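You operate a simulated robot arm through the tools that you are given. There is no shell and no other tool.

The job below is to be done with a simulated robot arm. You get a single attempt, and the scene is never put back.

JOB
Stop hoist two, brush its lid clean on the rest, then latch the yoke on it.
Fine: press STOP before you brush and again once the brush is back; teal brush, back on the trolley; latch the lid, do not lift it; leave the other hoists alone; work from the pendant; keep clear under the load. Set down upright: teal brush. What is to be rubbed or washed off counts as gone when no trace of it is left.

The check looks at the end state, three seconds after you hand in, the way a careful person would. Anything else that was tipped, shoved, dropped, spilled or broken makes it a failure. Lids that push on must go on centred and level and be pressed home; caps that screw on are set level and turned clockwise until they are tight.

ROBOT AND FRAMES
A 7-joint arm with a two-finger parallel gripper, fixed in place. Base frame: the origin is on the floor under the middle of its stand, x ahead of it, y to its left, z up. Units: mm, degrees, N and s.
It reaches about 1479 mm from its shoulder. Its first joint turns from -166.0 to 166.0 degrees. Payload 4.4 kg.
The TCP is the grasp point between the finger pads, 23 mm short of the fingertips. In the tool frame z runs along the fingers and y along their closing line. Largest opening 94 mm; finger width 38, thickness 10; the body of the gripper, 54 by 96 mm, starts 39 mm behind the TCP.
Orientation is that of the tool frame in the base frame, as a unit quaternion [x, y, z, w]. With the fingers straight down and closing along the base's y, the tool's x points along the base's -x, its y along +y and its z along -z.

CONTROLS
- The arm moves only by the tool drive_tool. Its argument "targets" is a list of rows, each an object (a shift or turn left out is 0, a gripper value left out holds the last) with "rot": the turn, a rotation vector about the base's x, y, z in units of 120 degrees (1.0 is 120 degrees), a list of three; "translation": the shift along the base's x, y, z in units of 300 mm (1.0 is 300 mm), a list of three; "hand": the opening, from 0 (shut) to 1 (fully open). In form: [{"rot": [ax, ay, az], "translation": [dx, dy, dz], "hand": hand}, ...]. A call has 1 to 20 rows; each row is the pose to reach, as a shift and turn from the pose commanded when the call began. A call with a number of a shift or a turn outside -1 to 1 is refused whole. A row lasts 0.2 s, in which the tool goes at most 50 mm and 8.6 degrees; a call with a longer step from one row to the next is refused whole, and so is a gripper value outside its range. Where a pose cannot be reached the arm comes as near as it can. A force on the tool above 40 N (or 10 N above the force at the start of the call, whichever is more), or a blocked arm, ends the call early, and 0.2 s more pass. The fingers move at their own pace (about 72 mm/s each) and stop on an object; they squeeze with about 39 N. The grip force told is the motor's: it shows also when the fingers shut on nothing. Time passes only in rows, and 0.2 s behind the last, so rows that repeat a pose let the fingers close. The reply holds the time, the measured pose of the TCP, the force on the tool along the base axes, the opening and the grip force, in the units named above and with some noise, with the torque about the TCP (base axes, N m) and any sound that the robot's microphone picked up.
- Cameras (640 x 400 px; columns grow to the right, rows downward): "scene" is fixed at [218.8, 500.4, 1646.4]; the picture's right is [-0.50, -0.86, 0.00], its down [-0.30, 0.17, -0.94] and it looks along [0.81, -0.47, -0.34] (base axes); focal length 214 px, centre (320, 200). "wrist" rides on the gripper at [86, 16, -74] in the tool frame; the picture's right is [-0.18, 0.98, 0.00], its down [-0.58, -0.11, -0.81] and it looks along [-0.79, -0.15, 0.59] (tool axes); focal length 243 px, centre (320, 200). There is no depth. A picture from a camera that has moved, and an enlarged one, comes with that camera's place and axes in the base frame and with its lens.
- get_image(camera): a new picture of that camera. It takes no simulated time.
- zoom(camera, box): a new picture of the part [left, top, right, bottom] of that camera's present view, enlarged. It takes no simulated time.
- finish_job(): hands the job in; it is judged then, once.

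Places have to be worked out from the pictures, the camera data and where the tool is seen. Open the gripper and draw the arm clear of the work before you hand the job in, unless the task says otherwise.

The tools are called after "Request:" as name(argument=value, ...) on one line, values as JSON. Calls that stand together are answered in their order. drive_tool: Moves the arm, as the interface text tells. Its arguments: {"type":"object","properties":{"targets":{"type":"array","items":{"type":"object","properties":{"rot":{"type":"array","items":{"type":"number"}},"translation":{"type":"array","items":{"type":"number"}},"hand":{"type":"number"}}}}},"required":["targets"]} The other tools are called the same way: get_image (camera) takes a picture; zoom (camera, box) takes an enlarged picture of a part of a camera's view; finish_job () hands the job in.

At the start:

```text
t: 0.0
tool_pos: [679.1, 159.8, 1528.0]
tool_rot: [0.0, 1.0, -0.001, 0.0]
contact_force: [0.2, 0.9, 0.8]
torque: [0.02, 0.0, 0.01]
opening: 94.0
grip_force: 0.1
```

scene: 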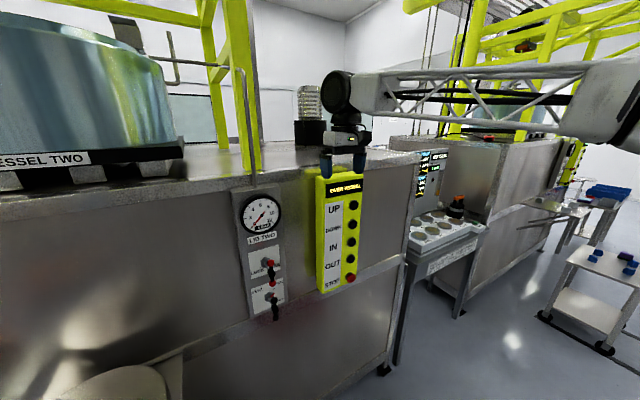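
wrist: 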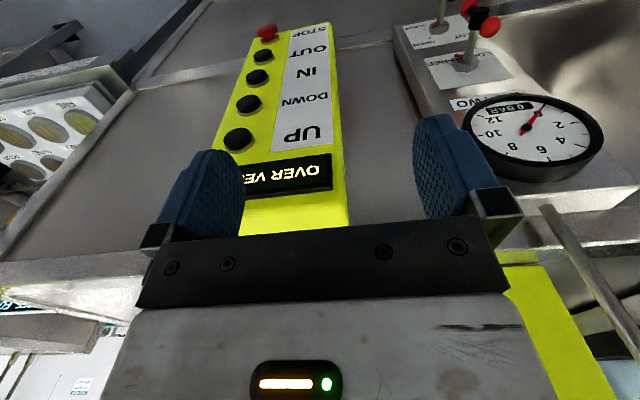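

I start by looking closely at the scene from both cameras before moving anything.

Request:
zoom(camera="scene", box=[220, 150, 400, 330])

Request:
zoom(camera="scene", box=[380, 130, 640, 390])

Request:
zoom(camera="scene", box=[0, 0, 260, 200])

Request:
zoom(camera="scene", box=[380, 0, 640, 200])

Request:
get_image(camera="wrist")

```text
2.22 times, centred on (310, 240) of scene
camera zoom: at [218.8, 500.4, 1646.4], right [-0.5, -0.86, 0.0], down [-0.3, 0.17, -0.94], along [0.81, -0.47, -0.34], focal length 477 px, centre (342, 111)
```

zoom: 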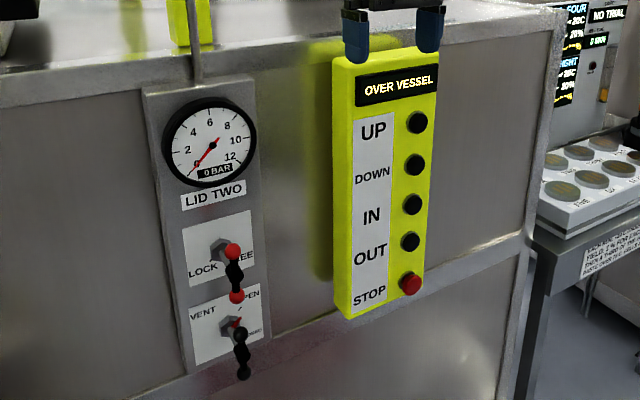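

```text
1.54 times, centred on (510, 260) of scene
camera zoom: at [218.8, 500.4, 1646.4], right [-0.5, -0.86, 0.0], down [-0.3, 0.17, -0.94], along [0.81, -0.47, -0.34], focal length 330 px, centre (28, 108)
```

zoom: 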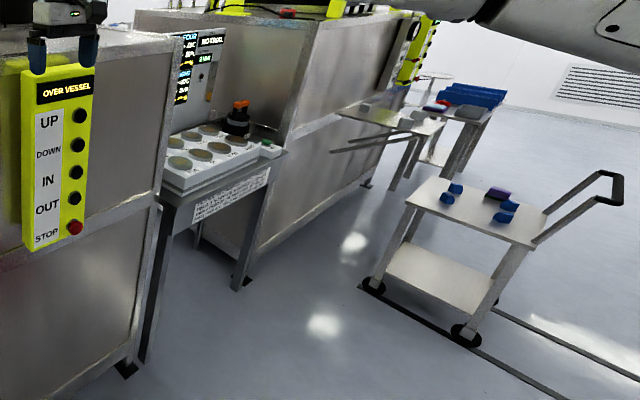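

```text
2.00 times, centred on (130, 100) of scene
camera zoom: at [218.8, 500.4, 1646.4], right [-0.5, -0.86, 0.0], down [-0.3, 0.17, -0.94], along [0.81, -0.47, -0.34], focal length 429 px, centre (700, 400)
```

zoom: 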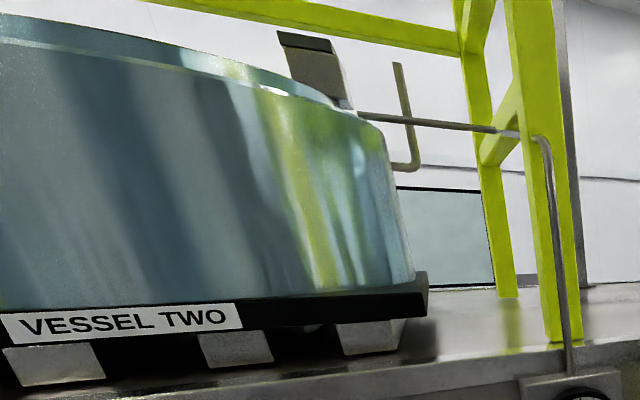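

```text
2.00 times, centred on (510, 100) of scene
camera zoom: at [218.8, 500.4, 1646.4], right [-0.5, -0.86, 0.0], down [-0.3, 0.17, -0.94], along [0.81, -0.47, -0.34], focal length 429 px, centre (-60, 400)
```

zoom: 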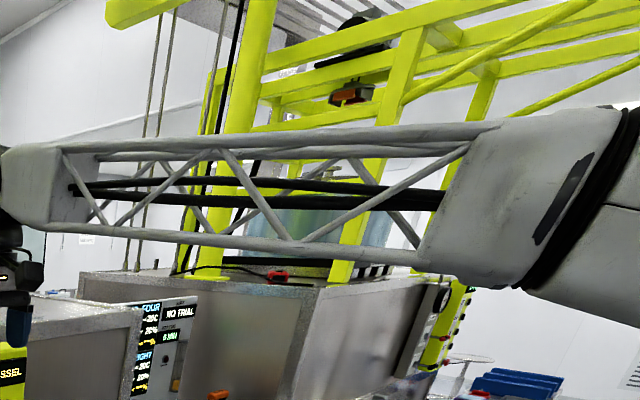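

```text
taken
camera wrist: at [592.1, 175.7, 1601.4], right [0.18, 0.98, 0.0], down [0.58, -0.11, 0.81], along [0.79, -0.15, -0.59], focal length 243 px, centre (320, 200)
```

wrist: 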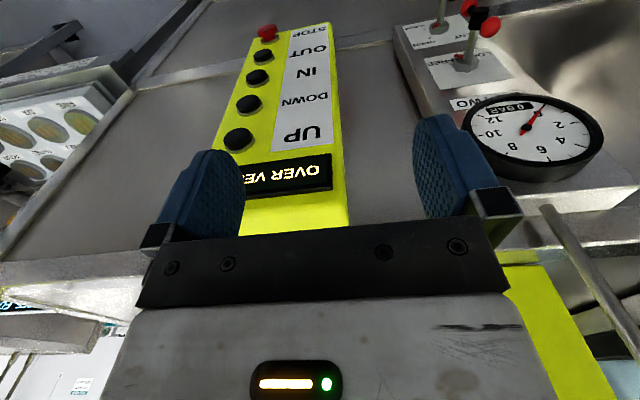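

I take closer looks at the trolley, the bench and the hoist in the back to find the brush and the lid.

Request:
zoom(camera="scene", box=[540, 170, 640, 270])

Request:
zoom(camera="scene", box=[390, 140, 490, 240])

Request:
zoom(camera="scene", box=[40, 300, 240, 400])

Request:
zoom(camera="scene", box=[270, 60, 390, 180])

```text
4.00 times, centred on (590, 220) of scene
camera zoom: at [218.8, 500.4, 1646.4], right [-0.5, -0.86, 0.0], down [-0.3, 0.17, -0.94], along [0.81, -0.47, -0.34], focal length 858 px, centre (-760, 120)
```

zoom: 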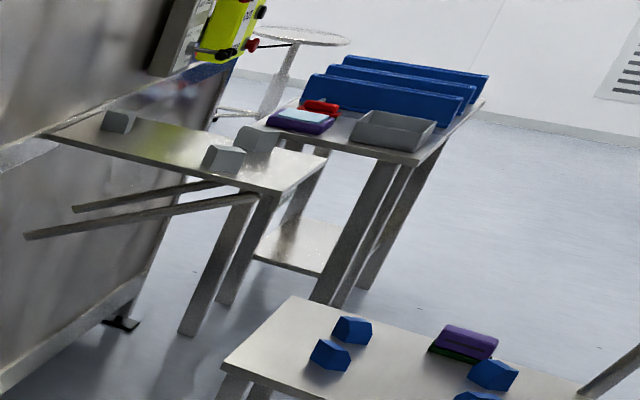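

```text
4.00 times, centred on (440, 190) of scene
camera zoom: at [218.8, 500.4, 1646.4], right [-0.5, -0.86, 0.0], down [-0.3, 0.17, -0.94], along [0.81, -0.47, -0.34], focal length 858 px, centre (-160, 240)
```

zoom: 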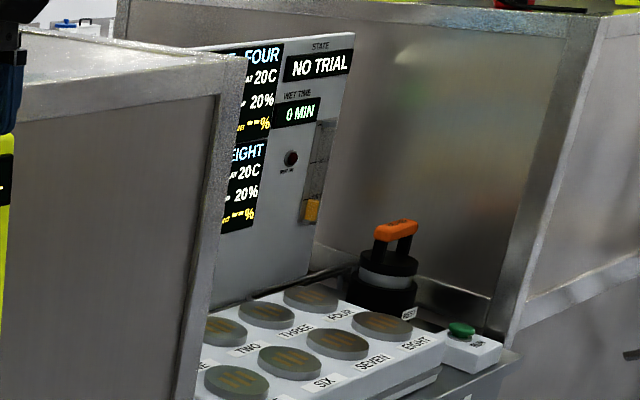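

```text
3.20 times, centred on (140, 350) of scene
camera zoom: at [218.8, 500.4, 1646.4], right [-0.5, -0.86, 0.0], down [-0.3, 0.17, -0.94], along [0.81, -0.47, -0.34], focal length 686 px, centre (896, -280)
```

zoom: 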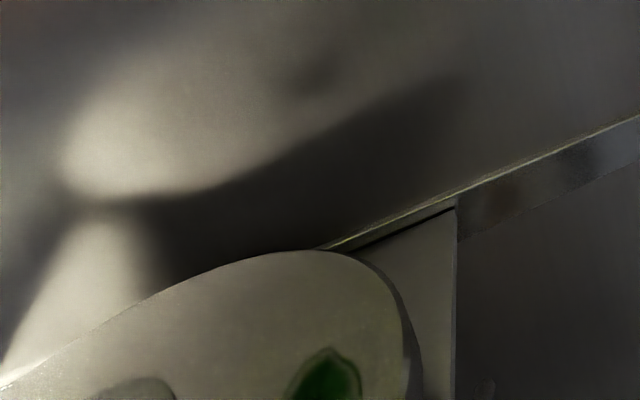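

```text
3.33 times, centred on (330, 120) of scene
camera zoom: at [218.8, 500.4, 1646.4], right [-0.5, -0.86, 0.0], down [-0.3, 0.17, -0.94], along [0.81, -0.47, -0.34], focal length 715 px, centre (287, 467)
```

zoom: 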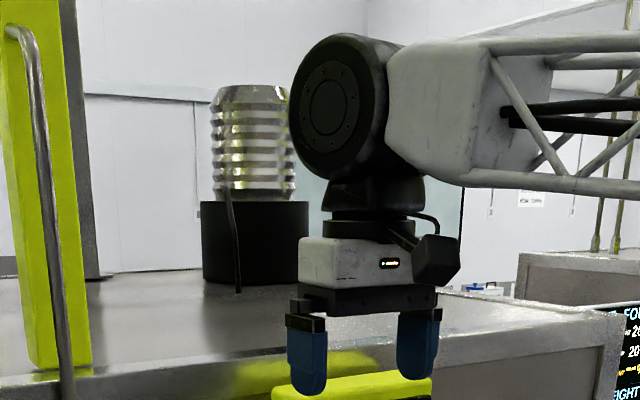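

The lower-left of the scene shows a round disc with green residue, probably the lid on its rest. I back the arm off by 150 mm and turn the wrist to look left.

Request:
drive_tool(targets=[{"translation": [-0.06, 0, 0.02], "rot": [0, 0, 0.0625]}, {"translation": [-0.12, 0, 0.04], "rot": [0, 0, 0.125]}, {"translation": [-0.18, 0, 0.06], "rot": [0, 0, 0.1875]}, {"translation": [-0.24, 0, 0.08], "rot": [0, 0, 0.25]}, {"translation": [-0.3, 0, 0.1], "rot": [0, 0, 0.3125]}, {"translation": [-0.36, 0, 0.12], "rot": [0, 0, 0.375]}, {"translation": [-0.42, 0, 0.14], "rot": [0, 0, 0.4375]}, {"translation": [-0.5, 0, 0.16], "rot": [0, 0, 0.5]}])

Request:
get_image(camera="wrist")

Request:
get_image(camera="scene")

```text
t: 1.8
tool_pos: [530.7, 159.7, 1575.9]
tool_rot: [-0.501, 0.865, 0.0, 0.0]
contact_force: [1.1, 0.0, -0.9]
torque: [-0.01, 0.05, -0.03]
opening: 94.0
grip_force: 0.1
```

```text
taken
camera wrist: at [471.9, 92.8, 1648.8], right [-0.76, 0.65, 0.0], down [0.38, 0.45, 0.81], along [0.52, 0.61, -0.59], focal length 243 px, centre (320, 200)
```

wrist: 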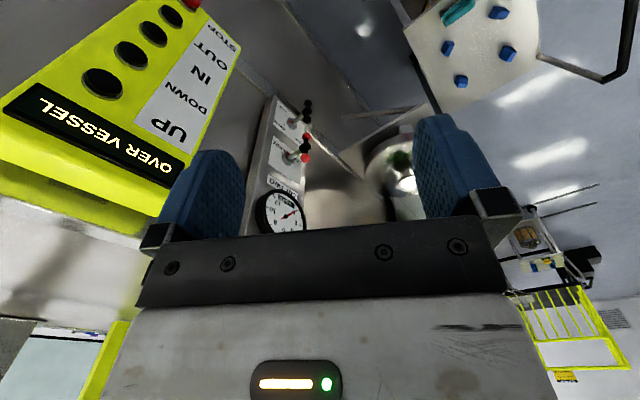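

```text
taken
```

scene: 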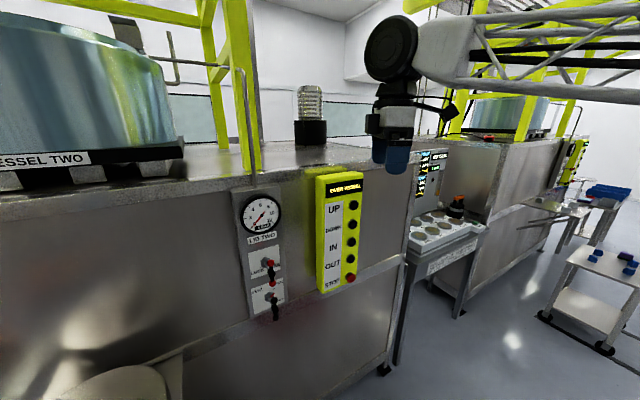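

The wrist view shows a trolley to the left with a teal item on it, and the lid with green residue. I zoom into these parts.

Request:
zoom(camera="wrist", box=[390, 0, 560, 106])

Request:
zoom(camera="wrist", box=[240, 90, 450, 240])

Request:
zoom(camera="wrist", box=[480, 180, 640, 400])

```text
3.76 times, centred on (475, 53) of wrist
camera zoom: at [471.9, 92.8, 1648.8], right [-0.76, 0.65, 0.0], down [0.38, 0.45, 0.81], along [0.52, 0.61, -0.59], focal length 913 px, centre (-264, 753)
```

zoom: 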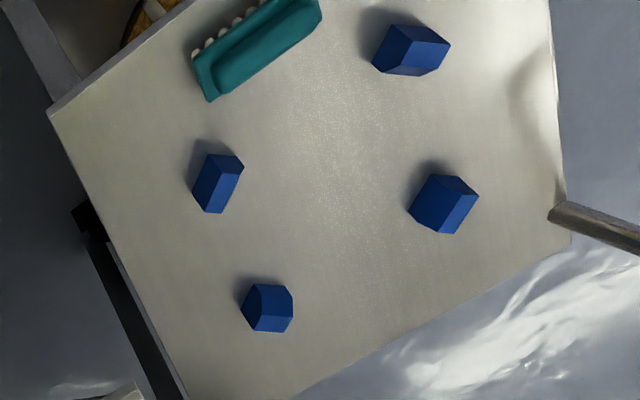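

```text
2.67 times, centred on (345, 165) of wrist
camera zoom: at [471.9, 92.8, 1648.8], right [-0.76, 0.65, 0.0], down [0.38, 0.45, 0.81], along [0.52, 0.61, -0.59], focal length 647 px, centre (253, 293)
```

zoom: 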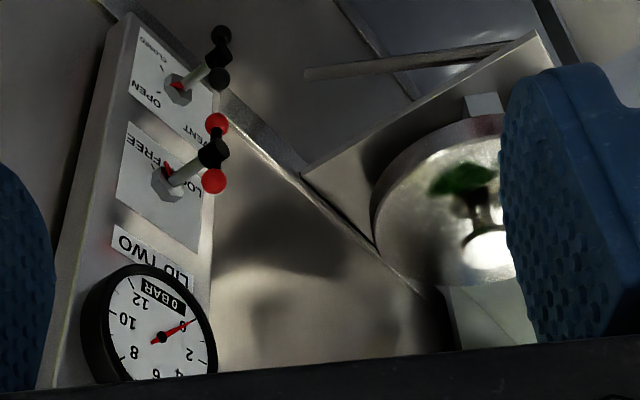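

```text
1.82 times, centred on (560, 290) of wrist
camera zoom: at [471.9, 92.8, 1648.8], right [-0.76, 0.65, 0.0], down [0.38, 0.45, 0.81], along [0.52, 0.61, -0.59], focal length 441 px, centre (-116, 36)
```

zoom: 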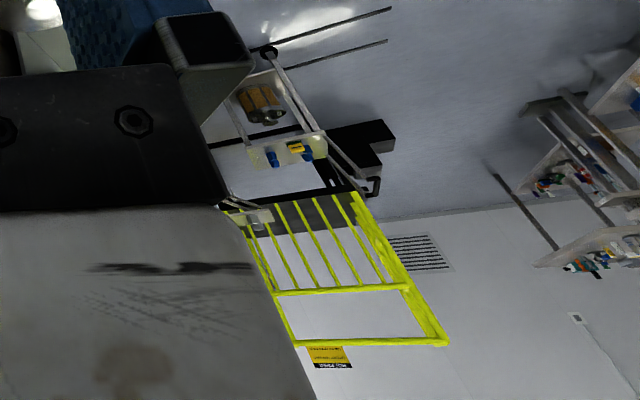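

I turn further left and step back a little to get the trolley with the brush into view.

Request:
drive_tool(targets=[{"translation": [-0.05, -0.04, 0], "rot": [0, 0, 0.06]}, {"translation": [-0.1, -0.08, 0], "rot": [0, 0, 0.12]}, {"translation": [-0.15, -0.12, 0], "rot": [0, 0, 0.18]}, {"translation": [-0.2, -0.16, 0], "rot": [0, 0, 0.24]}, {"translation": [-0.25, -0.2, 0], "rot": [0, 0, 0.3]}, {"translation": [-0.3, -0.24, 0], "rot": [0, 0, 0.333]}])

Request:
get_image(camera="wrist")

Request:
zoom(camera="wrist", box=[100, 0, 340, 150])

Request:
zoom(camera="wrist", box=[300, 0, 540, 150])

```text
t: 3.2
tool_pos: [441.0, 87.5, 1575.3]
tool_rot: [0.767, -0.642, 0.0, 0.001]
contact_force: [-0.2, 0.3, 0.6]
torque: [-0.02, 0.01, -0.02]
opening: 93.8
grip_force: 0.0
```

```text
taken
camera wrist: at [438.4, -0.5, 1648.8], right [-1.0, 0.01, 0.0], down [0.01, 0.59, 0.81], along [0.01, 0.81, -0.59], focal length 243 px, centre (320, 200)
```

wrist: 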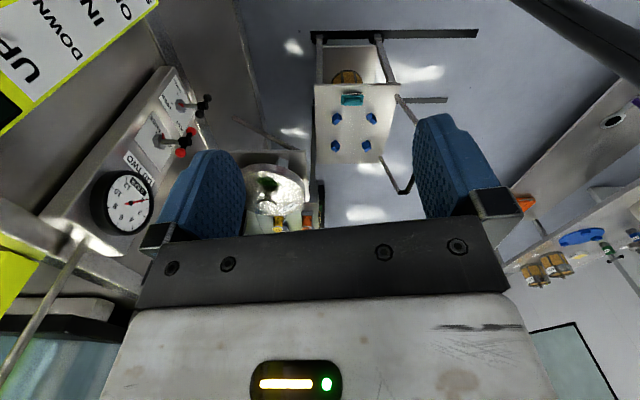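

```text
2.67 times, centred on (220, 75) of wrist
camera zoom: at [438.4, -0.5, 1648.8], right [-1.0, 0.01, 0.0], down [0.01, 0.59, 0.81], along [0.01, 0.81, -0.59], focal length 647 px, centre (587, 533)
```

zoom: 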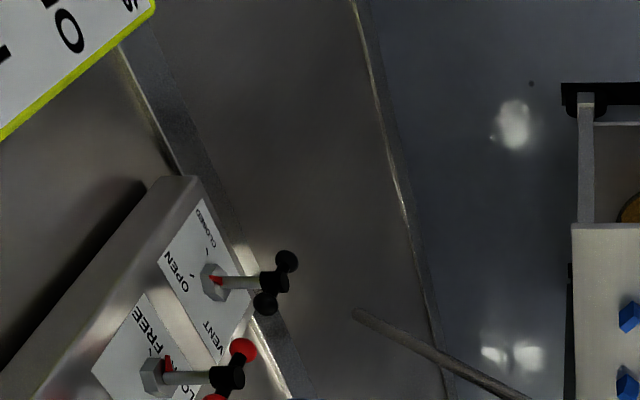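

```text
2.67 times, centred on (420, 75) of wrist
camera zoom: at [438.4, -0.5, 1648.8], right [-1.0, 0.01, 0.0], down [0.01, 0.59, 0.81], along [0.01, 0.81, -0.59], focal length 647 px, centre (53, 533)
```

zoom: 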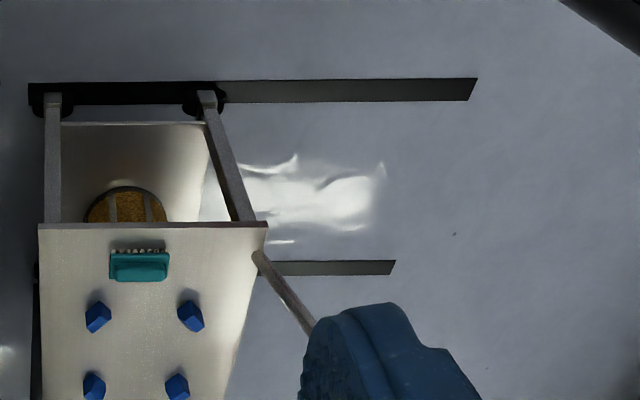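

The teal brush sits near (308, 585, 697) on the left trolley and the lid seems near (633, 670, 1100). I move the hand to view the lid from above, keeping high.

Request:
drive_tool(targets=[{"translation": [0.03, 0.1, 0.02], "rot": [0, 0, 0]}, {"translation": [0.06, 0.2, 0.04], "rot": [0, 0, 0]}, {"translation": [0.09, 0.3, 0.06], "rot": [0, 0, -0.03]}, {"translation": [0.12, 0.4, 0.08], "rot": [0, 0, -0.06]}, {"translation": [0.15, 0.5, 0.1], "rot": [0, 0, -0.1]}, {"translation": [0.18, 0.6, 0.12], "rot": [0, 0, -0.14]}, {"translation": [0.2, 0.7, 0.14], "rot": [0, 0, -0.18]}])

Request:
get_image(camera="wrist")

Request:
get_image(camera="scene")

```text
t: 4.8
tool_pos: [499.8, 298.3, 1619.3]
tool_rot: [-0.631, 0.776, 0.0, 0.0]
contact_force: [0.3, 0.6, 1.0]
torque: [0.0, -0.04, 0.0]
opening: 93.9
grip_force: 0.1
```

```text
taken
camera wrist: at [465.0, 216.0, 1691.6], right [-0.92, 0.38, 0.0], down [0.22, 0.55, 0.81], along [0.31, 0.75, -0.59], focal length 243 px, centre (320, 200)
```

wrist: 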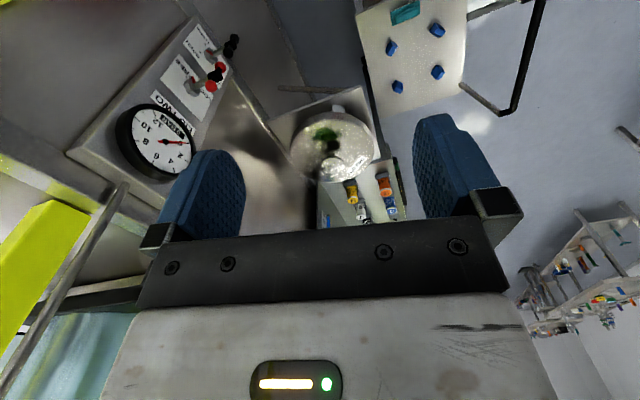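

```text
taken
```

scene: 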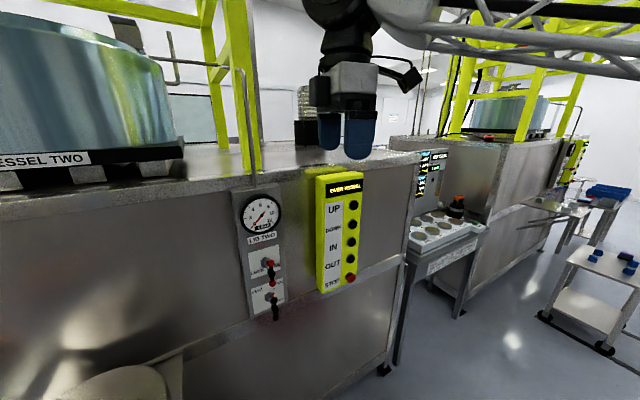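

Request:
zoom(camera="wrist", box=[250, 70, 410, 240])

Request:
zoom(camera="wrist", box=[350, 0, 480, 110])

Request:
zoom(camera="wrist", box=[70, 0, 270, 180])

```text
2.35 times, centred on (330, 155) of wrist
camera zoom: at [465.0, 216.0, 1691.6], right [-0.92, 0.38, 0.0], down [0.22, 0.55, 0.81], along [0.31, 0.75, -0.59], focal length 571 px, centre (296, 306)
```

zoom: 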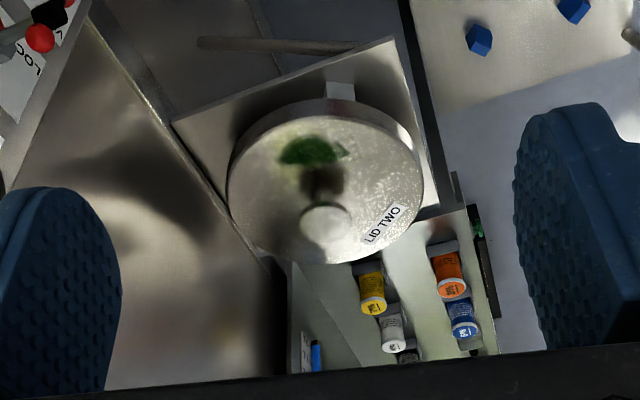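

```text
3.64 times, centred on (415, 55) of wrist
camera zoom: at [465.0, 216.0, 1691.6], right [-0.92, 0.38, 0.0], down [0.22, 0.55, 0.81], along [0.31, 0.75, -0.59], focal length 882 px, centre (-26, 727)
```

zoom: 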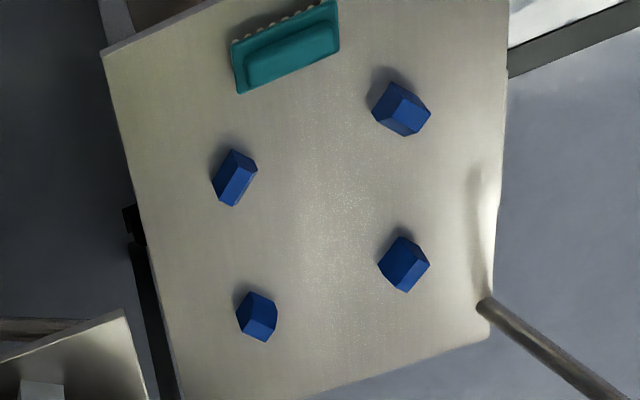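

```text
2.22 times, centred on (170, 90) of wrist
camera zoom: at [465.0, 216.0, 1691.6], right [-0.92, 0.38, 0.0], down [0.22, 0.55, 0.81], along [0.31, 0.75, -0.59], focal length 539 px, centre (653, 444)
```

zoom: 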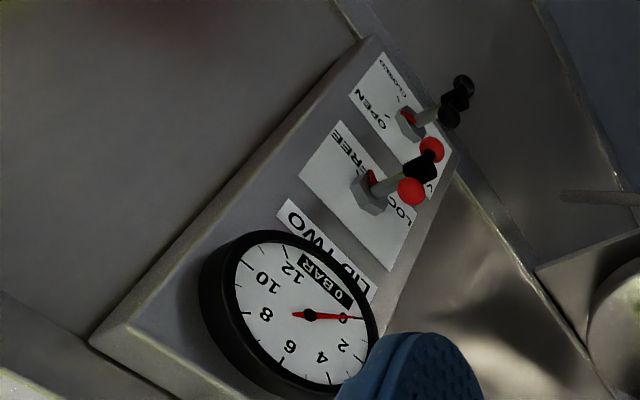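

The lid lies on the rest with a green stain beside its centre boss, and the gauge reads 0 bar. Next I tilt the wrist up to find the yoke and hoist.

Request:
drive_tool(targets=[{"rot": [0.055, -0.023, 0]}, {"rot": [0.11, -0.046, 0]}, {"rot": [0.165, -0.069, 0]}, {"rot": [0.22, -0.092, 0]}, {"rot": [0.275, -0.115, 0]}, {"rot": [0.33, -0.138, 0]}, {"rot": [0.385, -0.161, 0]}, {"rot": [0.44, -0.184, 0]}])

Request:
get_image(camera="wrist")

```text
t: 6.6
tool_pos: [500.0, 298.2, 1617.9]
tool_rot: [-0.555, 0.68, 0.227, 0.422]
contact_force: [-0.4, 0.6, -0.6]
torque: [0.04, -0.03, 0.0]
opening: 93.8
grip_force: 0.0
```

```text
taken
camera wrist: at [456.9, 195.7, 1583.2], right [-0.92, 0.38, -0.01], down [-0.14, -0.33, 0.93], along [0.35, 0.86, 0.36], focal length 243 px, centre (320, 200)
```

wrist: 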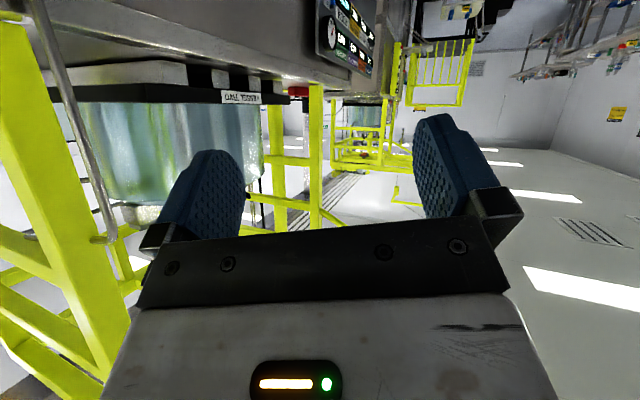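

I yaw right towards the hoist two frame to see what is above the vessel.

Request:
drive_tool(targets=[{"rot": [0, 0, -0.06]}, {"rot": [0, 0, -0.12]}, {"rot": [0, 0, -0.18]}, {"rot": [0, 0, -0.24]}, {"rot": [0, 0, -0.3]}, {"rot": [0, 0, -0.33]}])

Request:
get_image(camera="wrist")

```text
t: 8.0
tool_pos: [499.4, 297.2, 1617.9]
tool_rot: [-0.291, 0.828, 0.069, 0.475]
contact_force: [-0.4, -0.1, 0.0]
torque: [0.01, 0.0, 0.02]
opening: 93.9
grip_force: 0.0
```

```text
taken
camera wrist: at [401.5, 245.8, 1583.2], right [-0.47, 0.88, -0.01], down [-0.32, -0.16, 0.93], along [0.82, 0.44, 0.36], focal length 243 px, centre (320, 200)
```

wrist: 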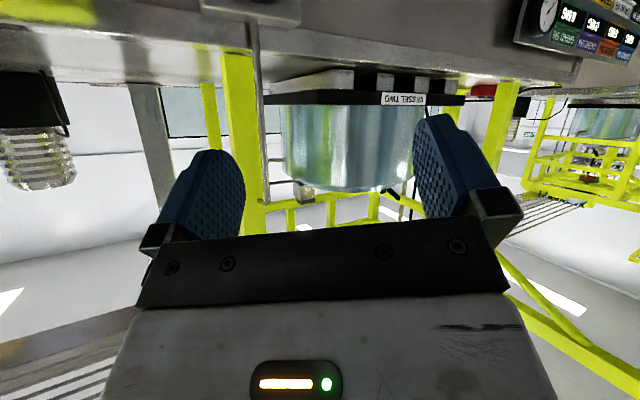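

The gripper hides the upper part, so I tilt up a further 40 degrees to see the trolley beam and yoke overhead.

Request:
drive_tool(targets=[{"rot": [0.031, -0.058, 0]}, {"rot": [0.062, -0.117, 0]}, {"rot": [0.094, -0.176, 0]}, {"rot": [0.125, -0.235, 0]}, {"rot": [0.157, -0.293, 0]}])

Request:
get_image(camera="wrist")

```text
t: 9.4
tool_pos: [549.9, 331.6, 1560.0]
tool_rot: [-0.234, 0.656, 0.102, 0.71]
contact_force: [0.0, -0.4, -1.2]
torque: [0.02, -0.04, -0.03]
opening: 94.1
grip_force: 0.1
stopped in row 5: the arm was blocked; the commanded pose is now the measured one
```

```text
taken
camera wrist: at [486.6, 296.8, 1468.7], right [-0.47, 0.88, -0.01], down [-0.73, -0.38, 0.57], along [0.5, 0.27, 0.82], focal length 243 px, centre (320, 200)
```

wrist: 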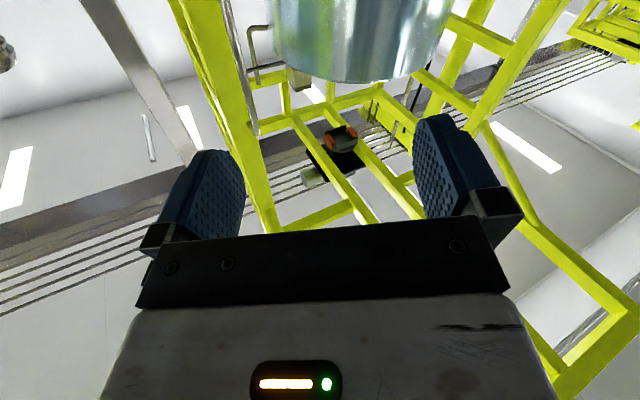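

The arm stopped at a joint limit (no contact force). I zoom in on the hoist trolley overhead.

Request:
zoom(camera="wrist", box=[240, 60, 440, 220])

Request:
get_image(camera="scene")

```text
2.50 times, centred on (340, 140) of wrist
camera zoom: at [486.6, 296.8, 1468.7], right [-0.47, 0.88, -0.01], down [-0.73, -0.38, 0.57], along [0.5, 0.27, 0.82], focal length 606 px, centre (270, 350)
```

zoom: 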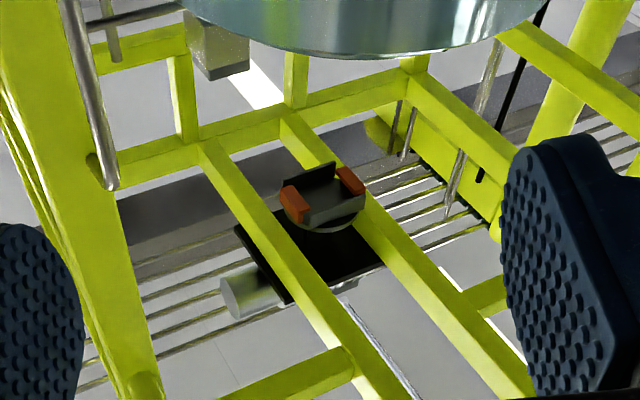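

```text
taken
```

scene: 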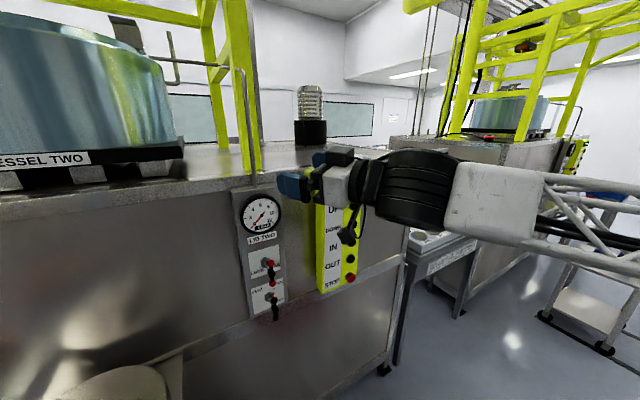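

The yoke with its orange jaws hangs over the vessel. From two views I judge the STOP button at about (752, 46, 1073) and UP at about (753, 53, 1381). I close the fingers, point them along +x and move down in front of the pendant at a safe stand-off.

Request:
drive_tool(targets=[{"translation": [0.0, -0.095, -0.08], "rot": [0.009, 0.0037, -0.0229], "hand": 0}, {"translation": [0.0, -0.19, -0.16], "rot": [0.018, 0.0074, -0.0459], "hand": 0}, {"translation": [0.0, -0.285, -0.24], "rot": [0.027, 0.0111, -0.0688], "hand": 0}, {"translation": [0.0, -0.38, -0.32], "rot": [0.0361, 0.0148, -0.0918], "hand": 0}, {"translation": [0.0, -0.475, -0.4], "rot": [0.0451, 0.0185, -0.1147], "hand": 0}, {"translation": [0.0, -0.57, -0.48], "rot": [0.0541, 0.0221, -0.1376], "hand": 0}, {"translation": [0.0, -0.665, -0.56], "rot": [0.0631, 0.0258, -0.1606], "hand": 0}, {"translation": [0.0, -0.76, -0.64], "rot": [0.0722, 0.0295, -0.1835], "hand": 0}, {"translation": [0.0, -0.855, -0.72], "rot": [0.0812, 0.0332, -0.2065], "hand": 0}, {"translation": [0.0, -0.95, -0.8], "rot": [0.0902, 0.0369, -0.2294], "hand": 0}])

Request:
get_image(camera="scene")

Request:
get_image(camera="wrist")

```text
t: 11.6
tool_pos: [546.9, 46.3, 1321.8]
tool_rot: [0.0, 0.706, 0.001, 0.708]
contact_force: [0.5, -0.5, -0.1]
torque: [0.01, 0.0, 0.03]
opening: 0.0
grip_force: 39.0
```

```text
taken
```

scene: 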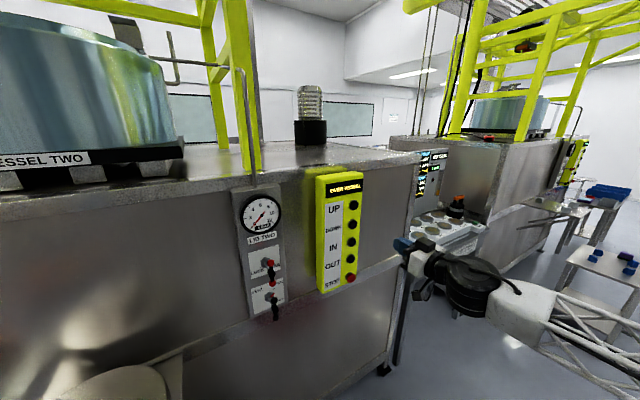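

```text
taken
camera wrist: at [473.0, 62.7, 1234.6], right [0.0, 0.98, 0.19], down [-0.81, -0.11, 0.58], along [0.59, -0.15, 0.79], focal length 243 px, centre (320, 200)
```

wrist: 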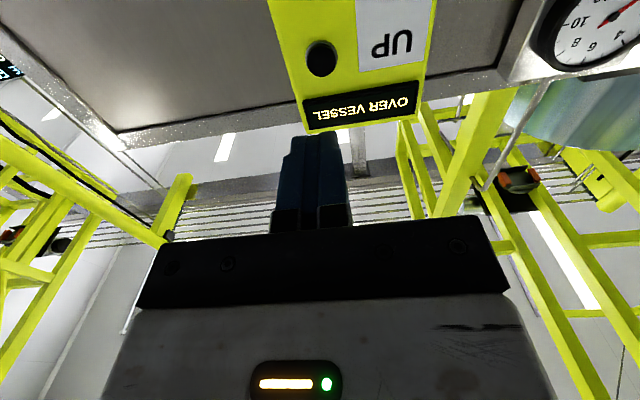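

The pendant's UP button reprojects a bit off from my first estimate, so I zoom both views to refine the button positions.

Request:
zoom(camera="scene", box=[300, 160, 380, 210])

Request:
zoom(camera="scene", box=[300, 250, 380, 300])

Request:
zoom(camera="wrist", box=[240, 0, 480, 150])

```text
8.00 times, centred on (340, 185) of scene
camera zoom: at [218.8, 500.4, 1646.4], right [-0.5, -0.86, 0.0], down [-0.3, 0.17, -0.94], along [0.81, -0.47, -0.34], focal length 1716 px, centre (160, 320)
```

zoom: 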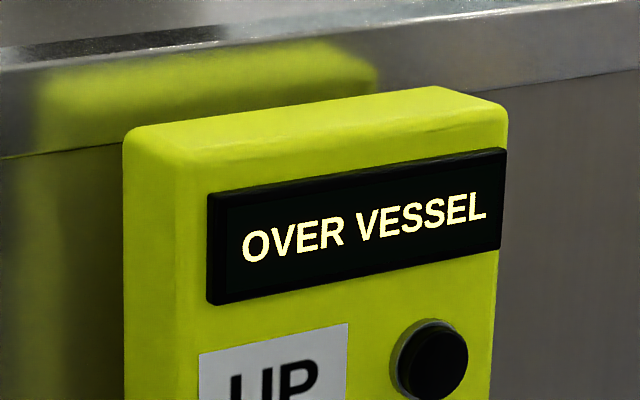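

```text
8.00 times, centred on (340, 275) of scene
camera zoom: at [218.8, 500.4, 1646.4], right [-0.5, -0.86, 0.0], down [-0.3, 0.17, -0.94], along [0.81, -0.47, -0.34], focal length 1716 px, centre (160, -400)
```

zoom: 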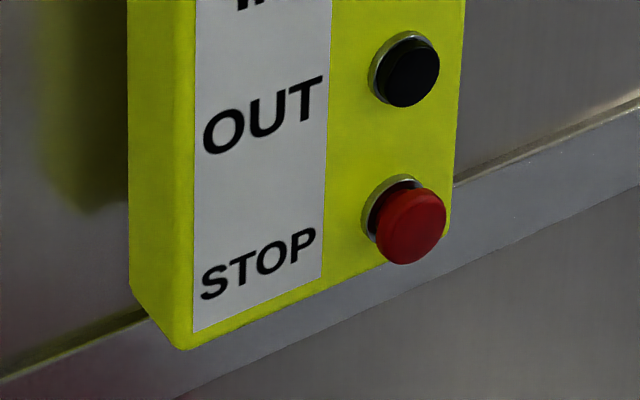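

```text
2.67 times, centred on (360, 75) of wrist
camera zoom: at [473.0, 62.7, 1234.6], right [0.0, 0.98, 0.19], down [-0.81, -0.11, 0.58], along [0.59, -0.15, 0.79], focal length 647 px, centre (213, 533)
```

zoom: 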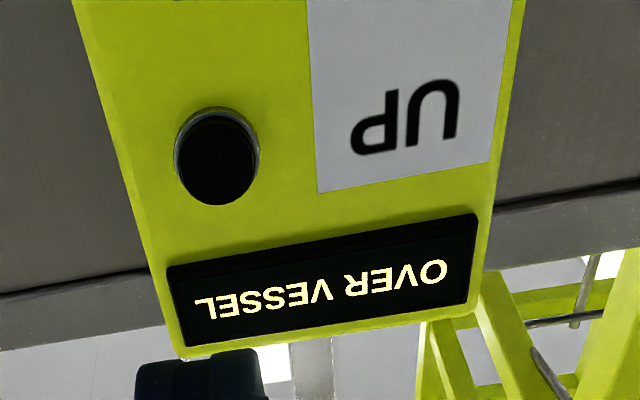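

Refined estimate: UP cap at about (767, 41, 1364) and STOP cap at about (757, 41, 1063), with roughly 75 mm spacing. I descend in front of STOP at a stand-off and check alignment.

Request:
drive_tool(targets=[{"translation": [0.03, 0, -0.14], "hand": 0}, {"translation": [0.06, 0, -0.28]}, {"translation": [0.09, -0.004, -0.42]}, {"translation": [0.12, -0.008, -0.56]}, {"translation": [0.15, -0.012, -0.7]}, {"translation": [0.19, -0.017, -0.83]}, {"translation": [0.25, -0.017, -0.863]}, {"translation": [0.32, -0.017, -0.863]}, {"translation": [0.4, -0.017, -0.863]}])

Request:
zoom(camera="scene", box=[260, 180, 420, 320])

Request:
get_image(camera="wrist")

```text
t: 13.6
tool_pos: [664.3, 56.9, 1065.7]
tool_rot: [0.006, 0.708, -0.004, 0.707]
contact_force: [0.2, -1.0, 0.0]
torque: [0.0, 0.01, 0.01]
opening: 0.0
grip_force: 39.2
out of reach, approached as far as the arm can: row 6, 7, 8, 9
```

```text
2.86 times, centred on (340, 250) of scene
camera zoom: at [218.8, 500.4, 1646.4], right [-0.5, -0.86, 0.0], down [-0.3, 0.17, -0.94], along [0.81, -0.47, -0.34], focal length 613 px, centre (263, 57)
```

zoom: 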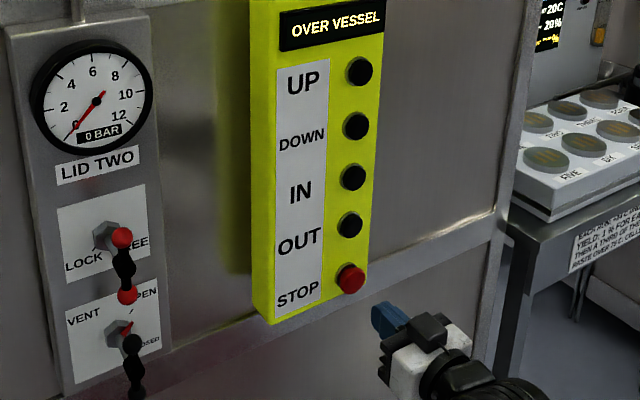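

```text
taken
camera wrist: at [590.7, 74.7, 979.2], right [0.01, 0.98, 0.19], down [-0.81, -0.1, 0.58], along [0.59, -0.16, 0.79], focal length 243 px, centre (320, 200)
```

wrist: 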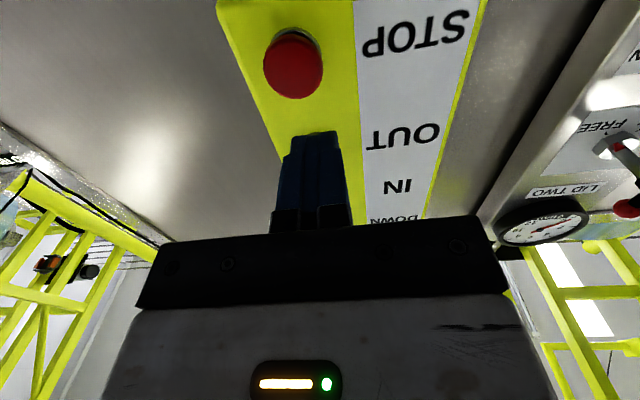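

The fingers come 16 mm short in y with this level wrist, so a joint limit is near. I back off slightly and tilt the fingers 35 degrees downwards, which should reach well in front of STOP.

Request:
drive_tool(targets=[{"translation": [-0.06, 0, 0.0], "rot": [0, 0.05, 0]}, {"translation": [-0.1, 0, 0.0], "rot": [0, 0.1, 0]}, {"translation": [-0.1, 0, 0.0], "rot": [0, 0.15, 0]}, {"translation": [-0.1, 0, 0.0], "rot": [0, 0.2, 0]}, {"translation": [-0.1, 0, -0.005], "rot": [0, 0.25, 0]}, {"translation": [-0.1, 0, -0.01], "rot": [0, 0.2917, 0]}, {"translation": [-0.1, 0, -0.01], "rot": [0, 0.2917, 0]}])

Request:
zoom(camera="scene", box=[260, 180, 420, 320])

Request:
get_image(camera="wrist")

```text
t: 15.2
tool_pos: [636.7, 56.5, 1063.5]
tool_rot: [0.0, 0.886, 0.0, 0.463]
contact_force: [0.3, -0.8, 0.5]
torque: [0.02, 0.0, 0.02]
opening: 0.0
grip_force: 39.2
```

```text
2.86 times, centred on (340, 250) of scene
camera zoom: at [218.8, 500.4, 1646.4], right [-0.5, -0.86, 0.0], down [-0.3, 0.17, -0.94], along [0.81, -0.47, -0.34], focal length 613 px, centre (263, 57)
```

zoom: 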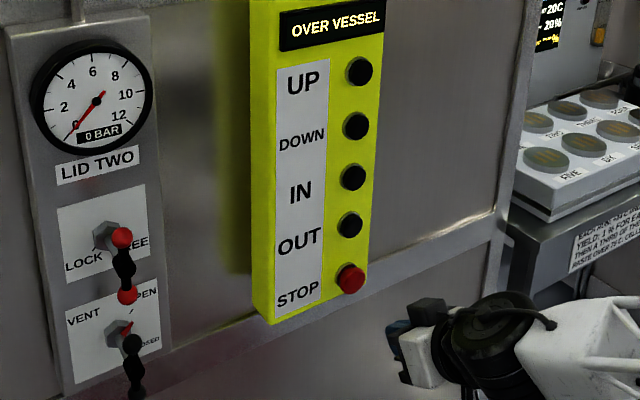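

```text
taken
camera wrist: at [525.0, 73.4, 1034.3], right [0.11, 0.98, 0.15], down [-0.33, -0.11, 0.94], along [0.94, -0.15, 0.31], focal length 243 px, centre (320, 200)
```

wrist: 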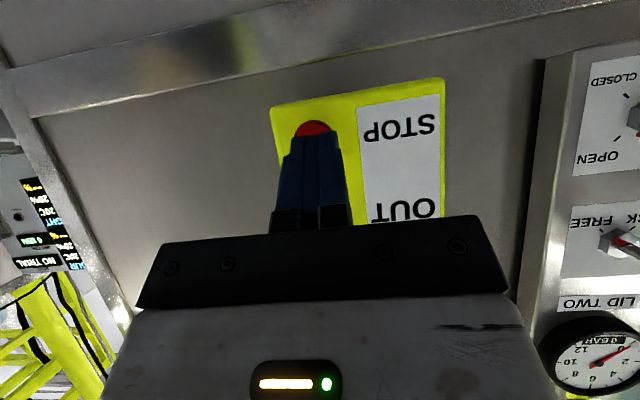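

This tilt is reachable with no complaint. Measured pose is (637, 56.5, 1063), so I shift to y about 41 and z about 1054 and approach to a few centimetres from STOP.

Request:
drive_tool(targets=[{"translation": [0.0, -0.0517, -0.032]}, {"translation": [0.06, -0.0517, -0.032]}, {"translation": [0.12, -0.0517, -0.032]}, {"translation": [0.18, -0.0517, -0.032]}, {"translation": [0.18, -0.0517, -0.032]}])

Request:
zoom(camera="scene", box=[300, 230, 400, 310])

Request:
zoom(camera="wrist", box=[220, 50, 480, 230])

```text
t: 16.4
tool_pos: [689.3, 41.4, 1055.1]
tool_rot: [0.001, 0.886, 0.0, 0.463]
contact_force: [0.9, 0.5, -0.6]
torque: [-0.01, 0.01, -0.01]
opening: 0.1
grip_force: 38.6
```

```text
5.00 times, centred on (350, 270) of scene
camera zoom: at [218.8, 500.4, 1646.4], right [-0.5, -0.86, 0.0], down [-0.3, 0.17, -0.94], along [0.81, -0.47, -0.34], focal length 1072 px, centre (170, -150)
```

zoom: 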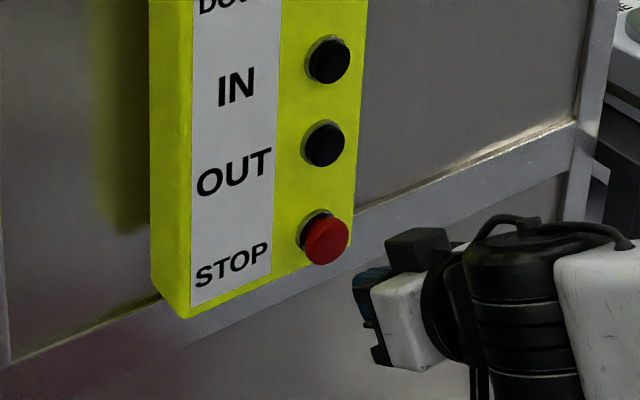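

```text
2.22 times, centred on (350, 140) of wrist
camera zoom: at [578.9, 57.8, 1024.7], right [0.11, 0.98, 0.15], down [-0.33, -0.11, 0.94], along [0.94, -0.15, 0.31], focal length 539 px, centre (253, 333)
```

zoom: 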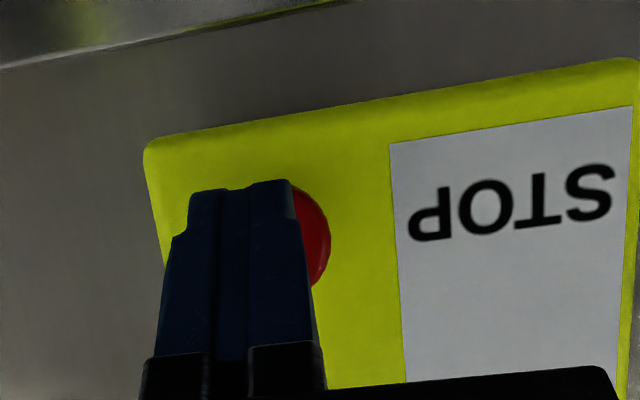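

The red cap peeks out more on the +y side of the fingers, so I shift about 6 mm in +y and creep closer before pressing.

Request:
drive_tool(targets=[{"translation": [0.0, 0.02, 0.0]}, {"translation": [0.05, 0.02, 0.0]}, {"translation": [0.05, 0.02, 0.0]}])

Request:
zoom(camera="scene", box=[300, 230, 400, 310])

Request:
zoom(camera="wrist", box=[220, 50, 480, 230])

```text
t: 17.2
tool_pos: [705.9, 47.6, 1054.5]
tool_rot: [0.001, 0.886, 0.0, 0.463]
contact_force: [-0.1, -0.5, 0.4]
torque: [-0.02, 0.02, 0.01]
opening: 0.0
grip_force: 39.0
```

```text
5.00 times, centred on (350, 270) of scene
camera zoom: at [218.8, 500.4, 1646.4], right [-0.5, -0.86, 0.0], down [-0.3, 0.17, -0.94], along [0.81, -0.47, -0.34], focal length 1072 px, centre (170, -150)
```

zoom: 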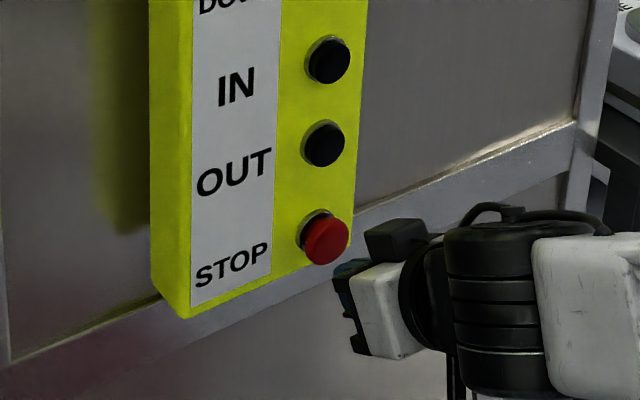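

```text
2.22 times, centred on (350, 140) of wrist
camera zoom: at [593.9, 63.9, 1024.5], right [0.11, 0.98, 0.15], down [-0.33, -0.11, 0.94], along [0.94, -0.15, 0.31], focal length 539 px, centre (253, 333)
```

zoom: 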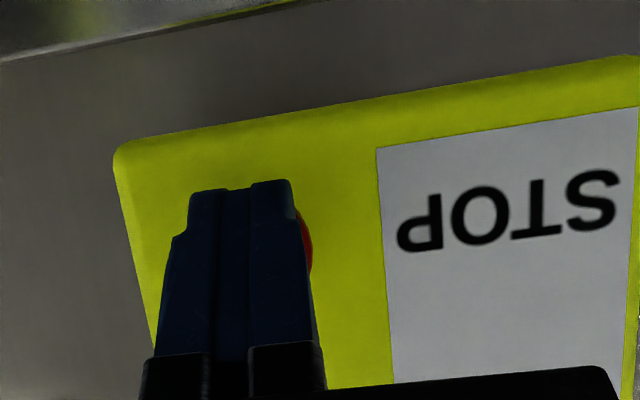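

Alignment is now within a few millimetres. I advance slowly onto the STOP button.

Request:
drive_tool(targets=[{"translation": [0.015, 0.005, 0.0]}, {"translation": [0.03, 0.005, 0.0]}, {"translation": [0.045, 0.005, 0.0]}, {"translation": [0.06, 0.005, 0.0]}, {"translation": [0.07, 0.005, 0.0]}, {"translation": [0.08, 0.005, 0.0]}, {"translation": [0.09, 0.005, 0.0]}])

Request:
zoom(camera="scene", box=[300, 160, 400, 310])

Request:
zoom(camera="wrist", box=[220, 50, 480, 230])

```text
t: 18.8
tool_pos: [732.6, 49.6, 1053.2]
tool_rot: [0.001, 0.886, 0.001, 0.463]
contact_force: [-25.2, 4.0, -1.0]
torque: [-0.04, 0.02, 0.09]
opening: 0.0
grip_force: 39.2
heard: click
```

```text
2.67 times, centred on (350, 235) of scene
camera zoom: at [218.8, 500.4, 1646.4], right [-0.5, -0.86, 0.0], down [-0.3, 0.17, -0.94], along [0.81, -0.47, -0.34], focal length 572 px, centre (240, 107)
```

zoom: 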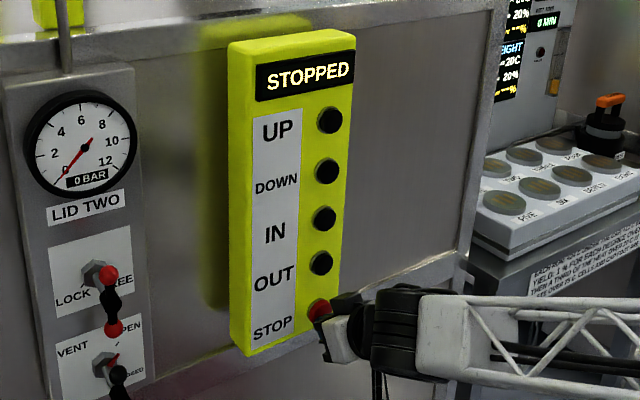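

```text
2.22 times, centred on (350, 140) of wrist
camera zoom: at [620.7, 65.5, 1024.5], right [0.11, 0.98, 0.15], down [-0.33, -0.11, 0.94], along [0.94, -0.15, 0.31], focal length 539 px, centre (253, 333)
```

zoom: 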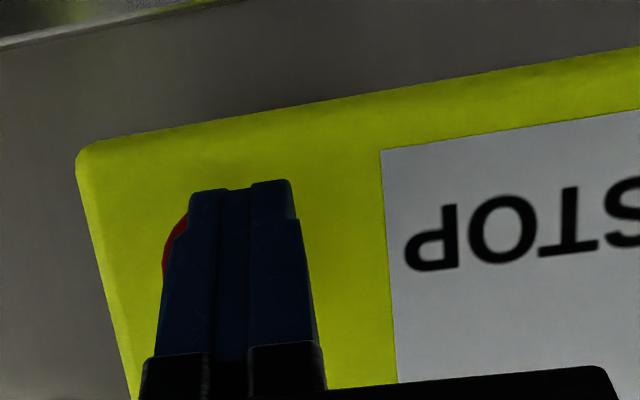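

STOP took: the display reads STOPPED and I heard the click at TCP x about 732 with 25 N. I withdraw from the pendant, raise the arm and bring the fingers back to vertical on the way to the trolley.

Request:
drive_tool(targets=[{"translation": [-0.1, 0, 0.0]}, {"translation": [-0.2, 0, 0.0]}, {"translation": [-0.33, 0, 0.02], "rot": [0, 0.0, 0]}, {"translation": [-0.4, 0.02, 0.1], "rot": [0, 0.055, 0]}, {"translation": [-0.45, 0.05, 0.2], "rot": [0, 0.11, 0]}, {"translation": [-0.5, 0.09, 0.3], "rot": [0, 0.165, 0]}, {"translation": [-0.53, 0.13, 0.4], "rot": [0, 0.22, 0]}, {"translation": [-0.56, 0.18, 0.5], "rot": [0, 0.275, 0]}, {"translation": [-0.58, 0.23, 0.6], "rot": [0, 0.33, 0]}, {"translation": [-0.6, 0.28, 0.7], "rot": [0, 0.385, 0]}, {"translation": [-0.6, 0.337, 0.79], "rot": [0, 0.43, 0]}, {"translation": [-0.6, 0.36, 0.82], "rot": [0, 0.4583, 0]}])

Request:
get_image(camera="scene")

Request:
get_image(camera="wrist")

```text
t: 21.4
tool_pos: [553.9, 157.5, 1301.5]
tool_rot: [0.001, 1.0, 0.0, 0.001]
contact_force: [0.1, -0.6, 0.7]
torque: [0.01, -0.01, 0.02]
opening: 0.0
grip_force: 38.9
```

```text
taken
```

scene: 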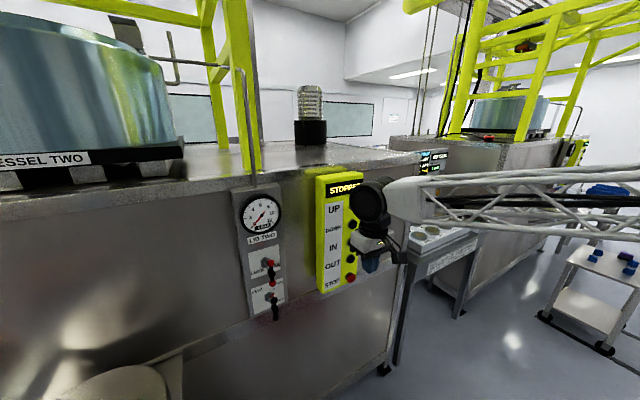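

```text
taken
camera wrist: at [465.9, 173.6, 1374.8], right [0.19, 0.98, 0.0], down [0.58, -0.11, 0.81], along [0.79, -0.15, -0.59], focal length 243 px, centre (320, 200)
```

wrist: 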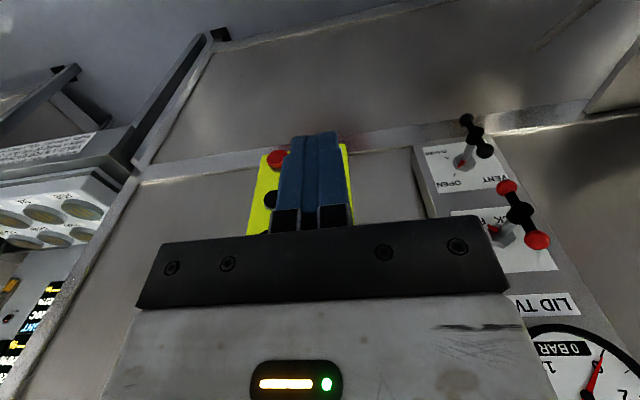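

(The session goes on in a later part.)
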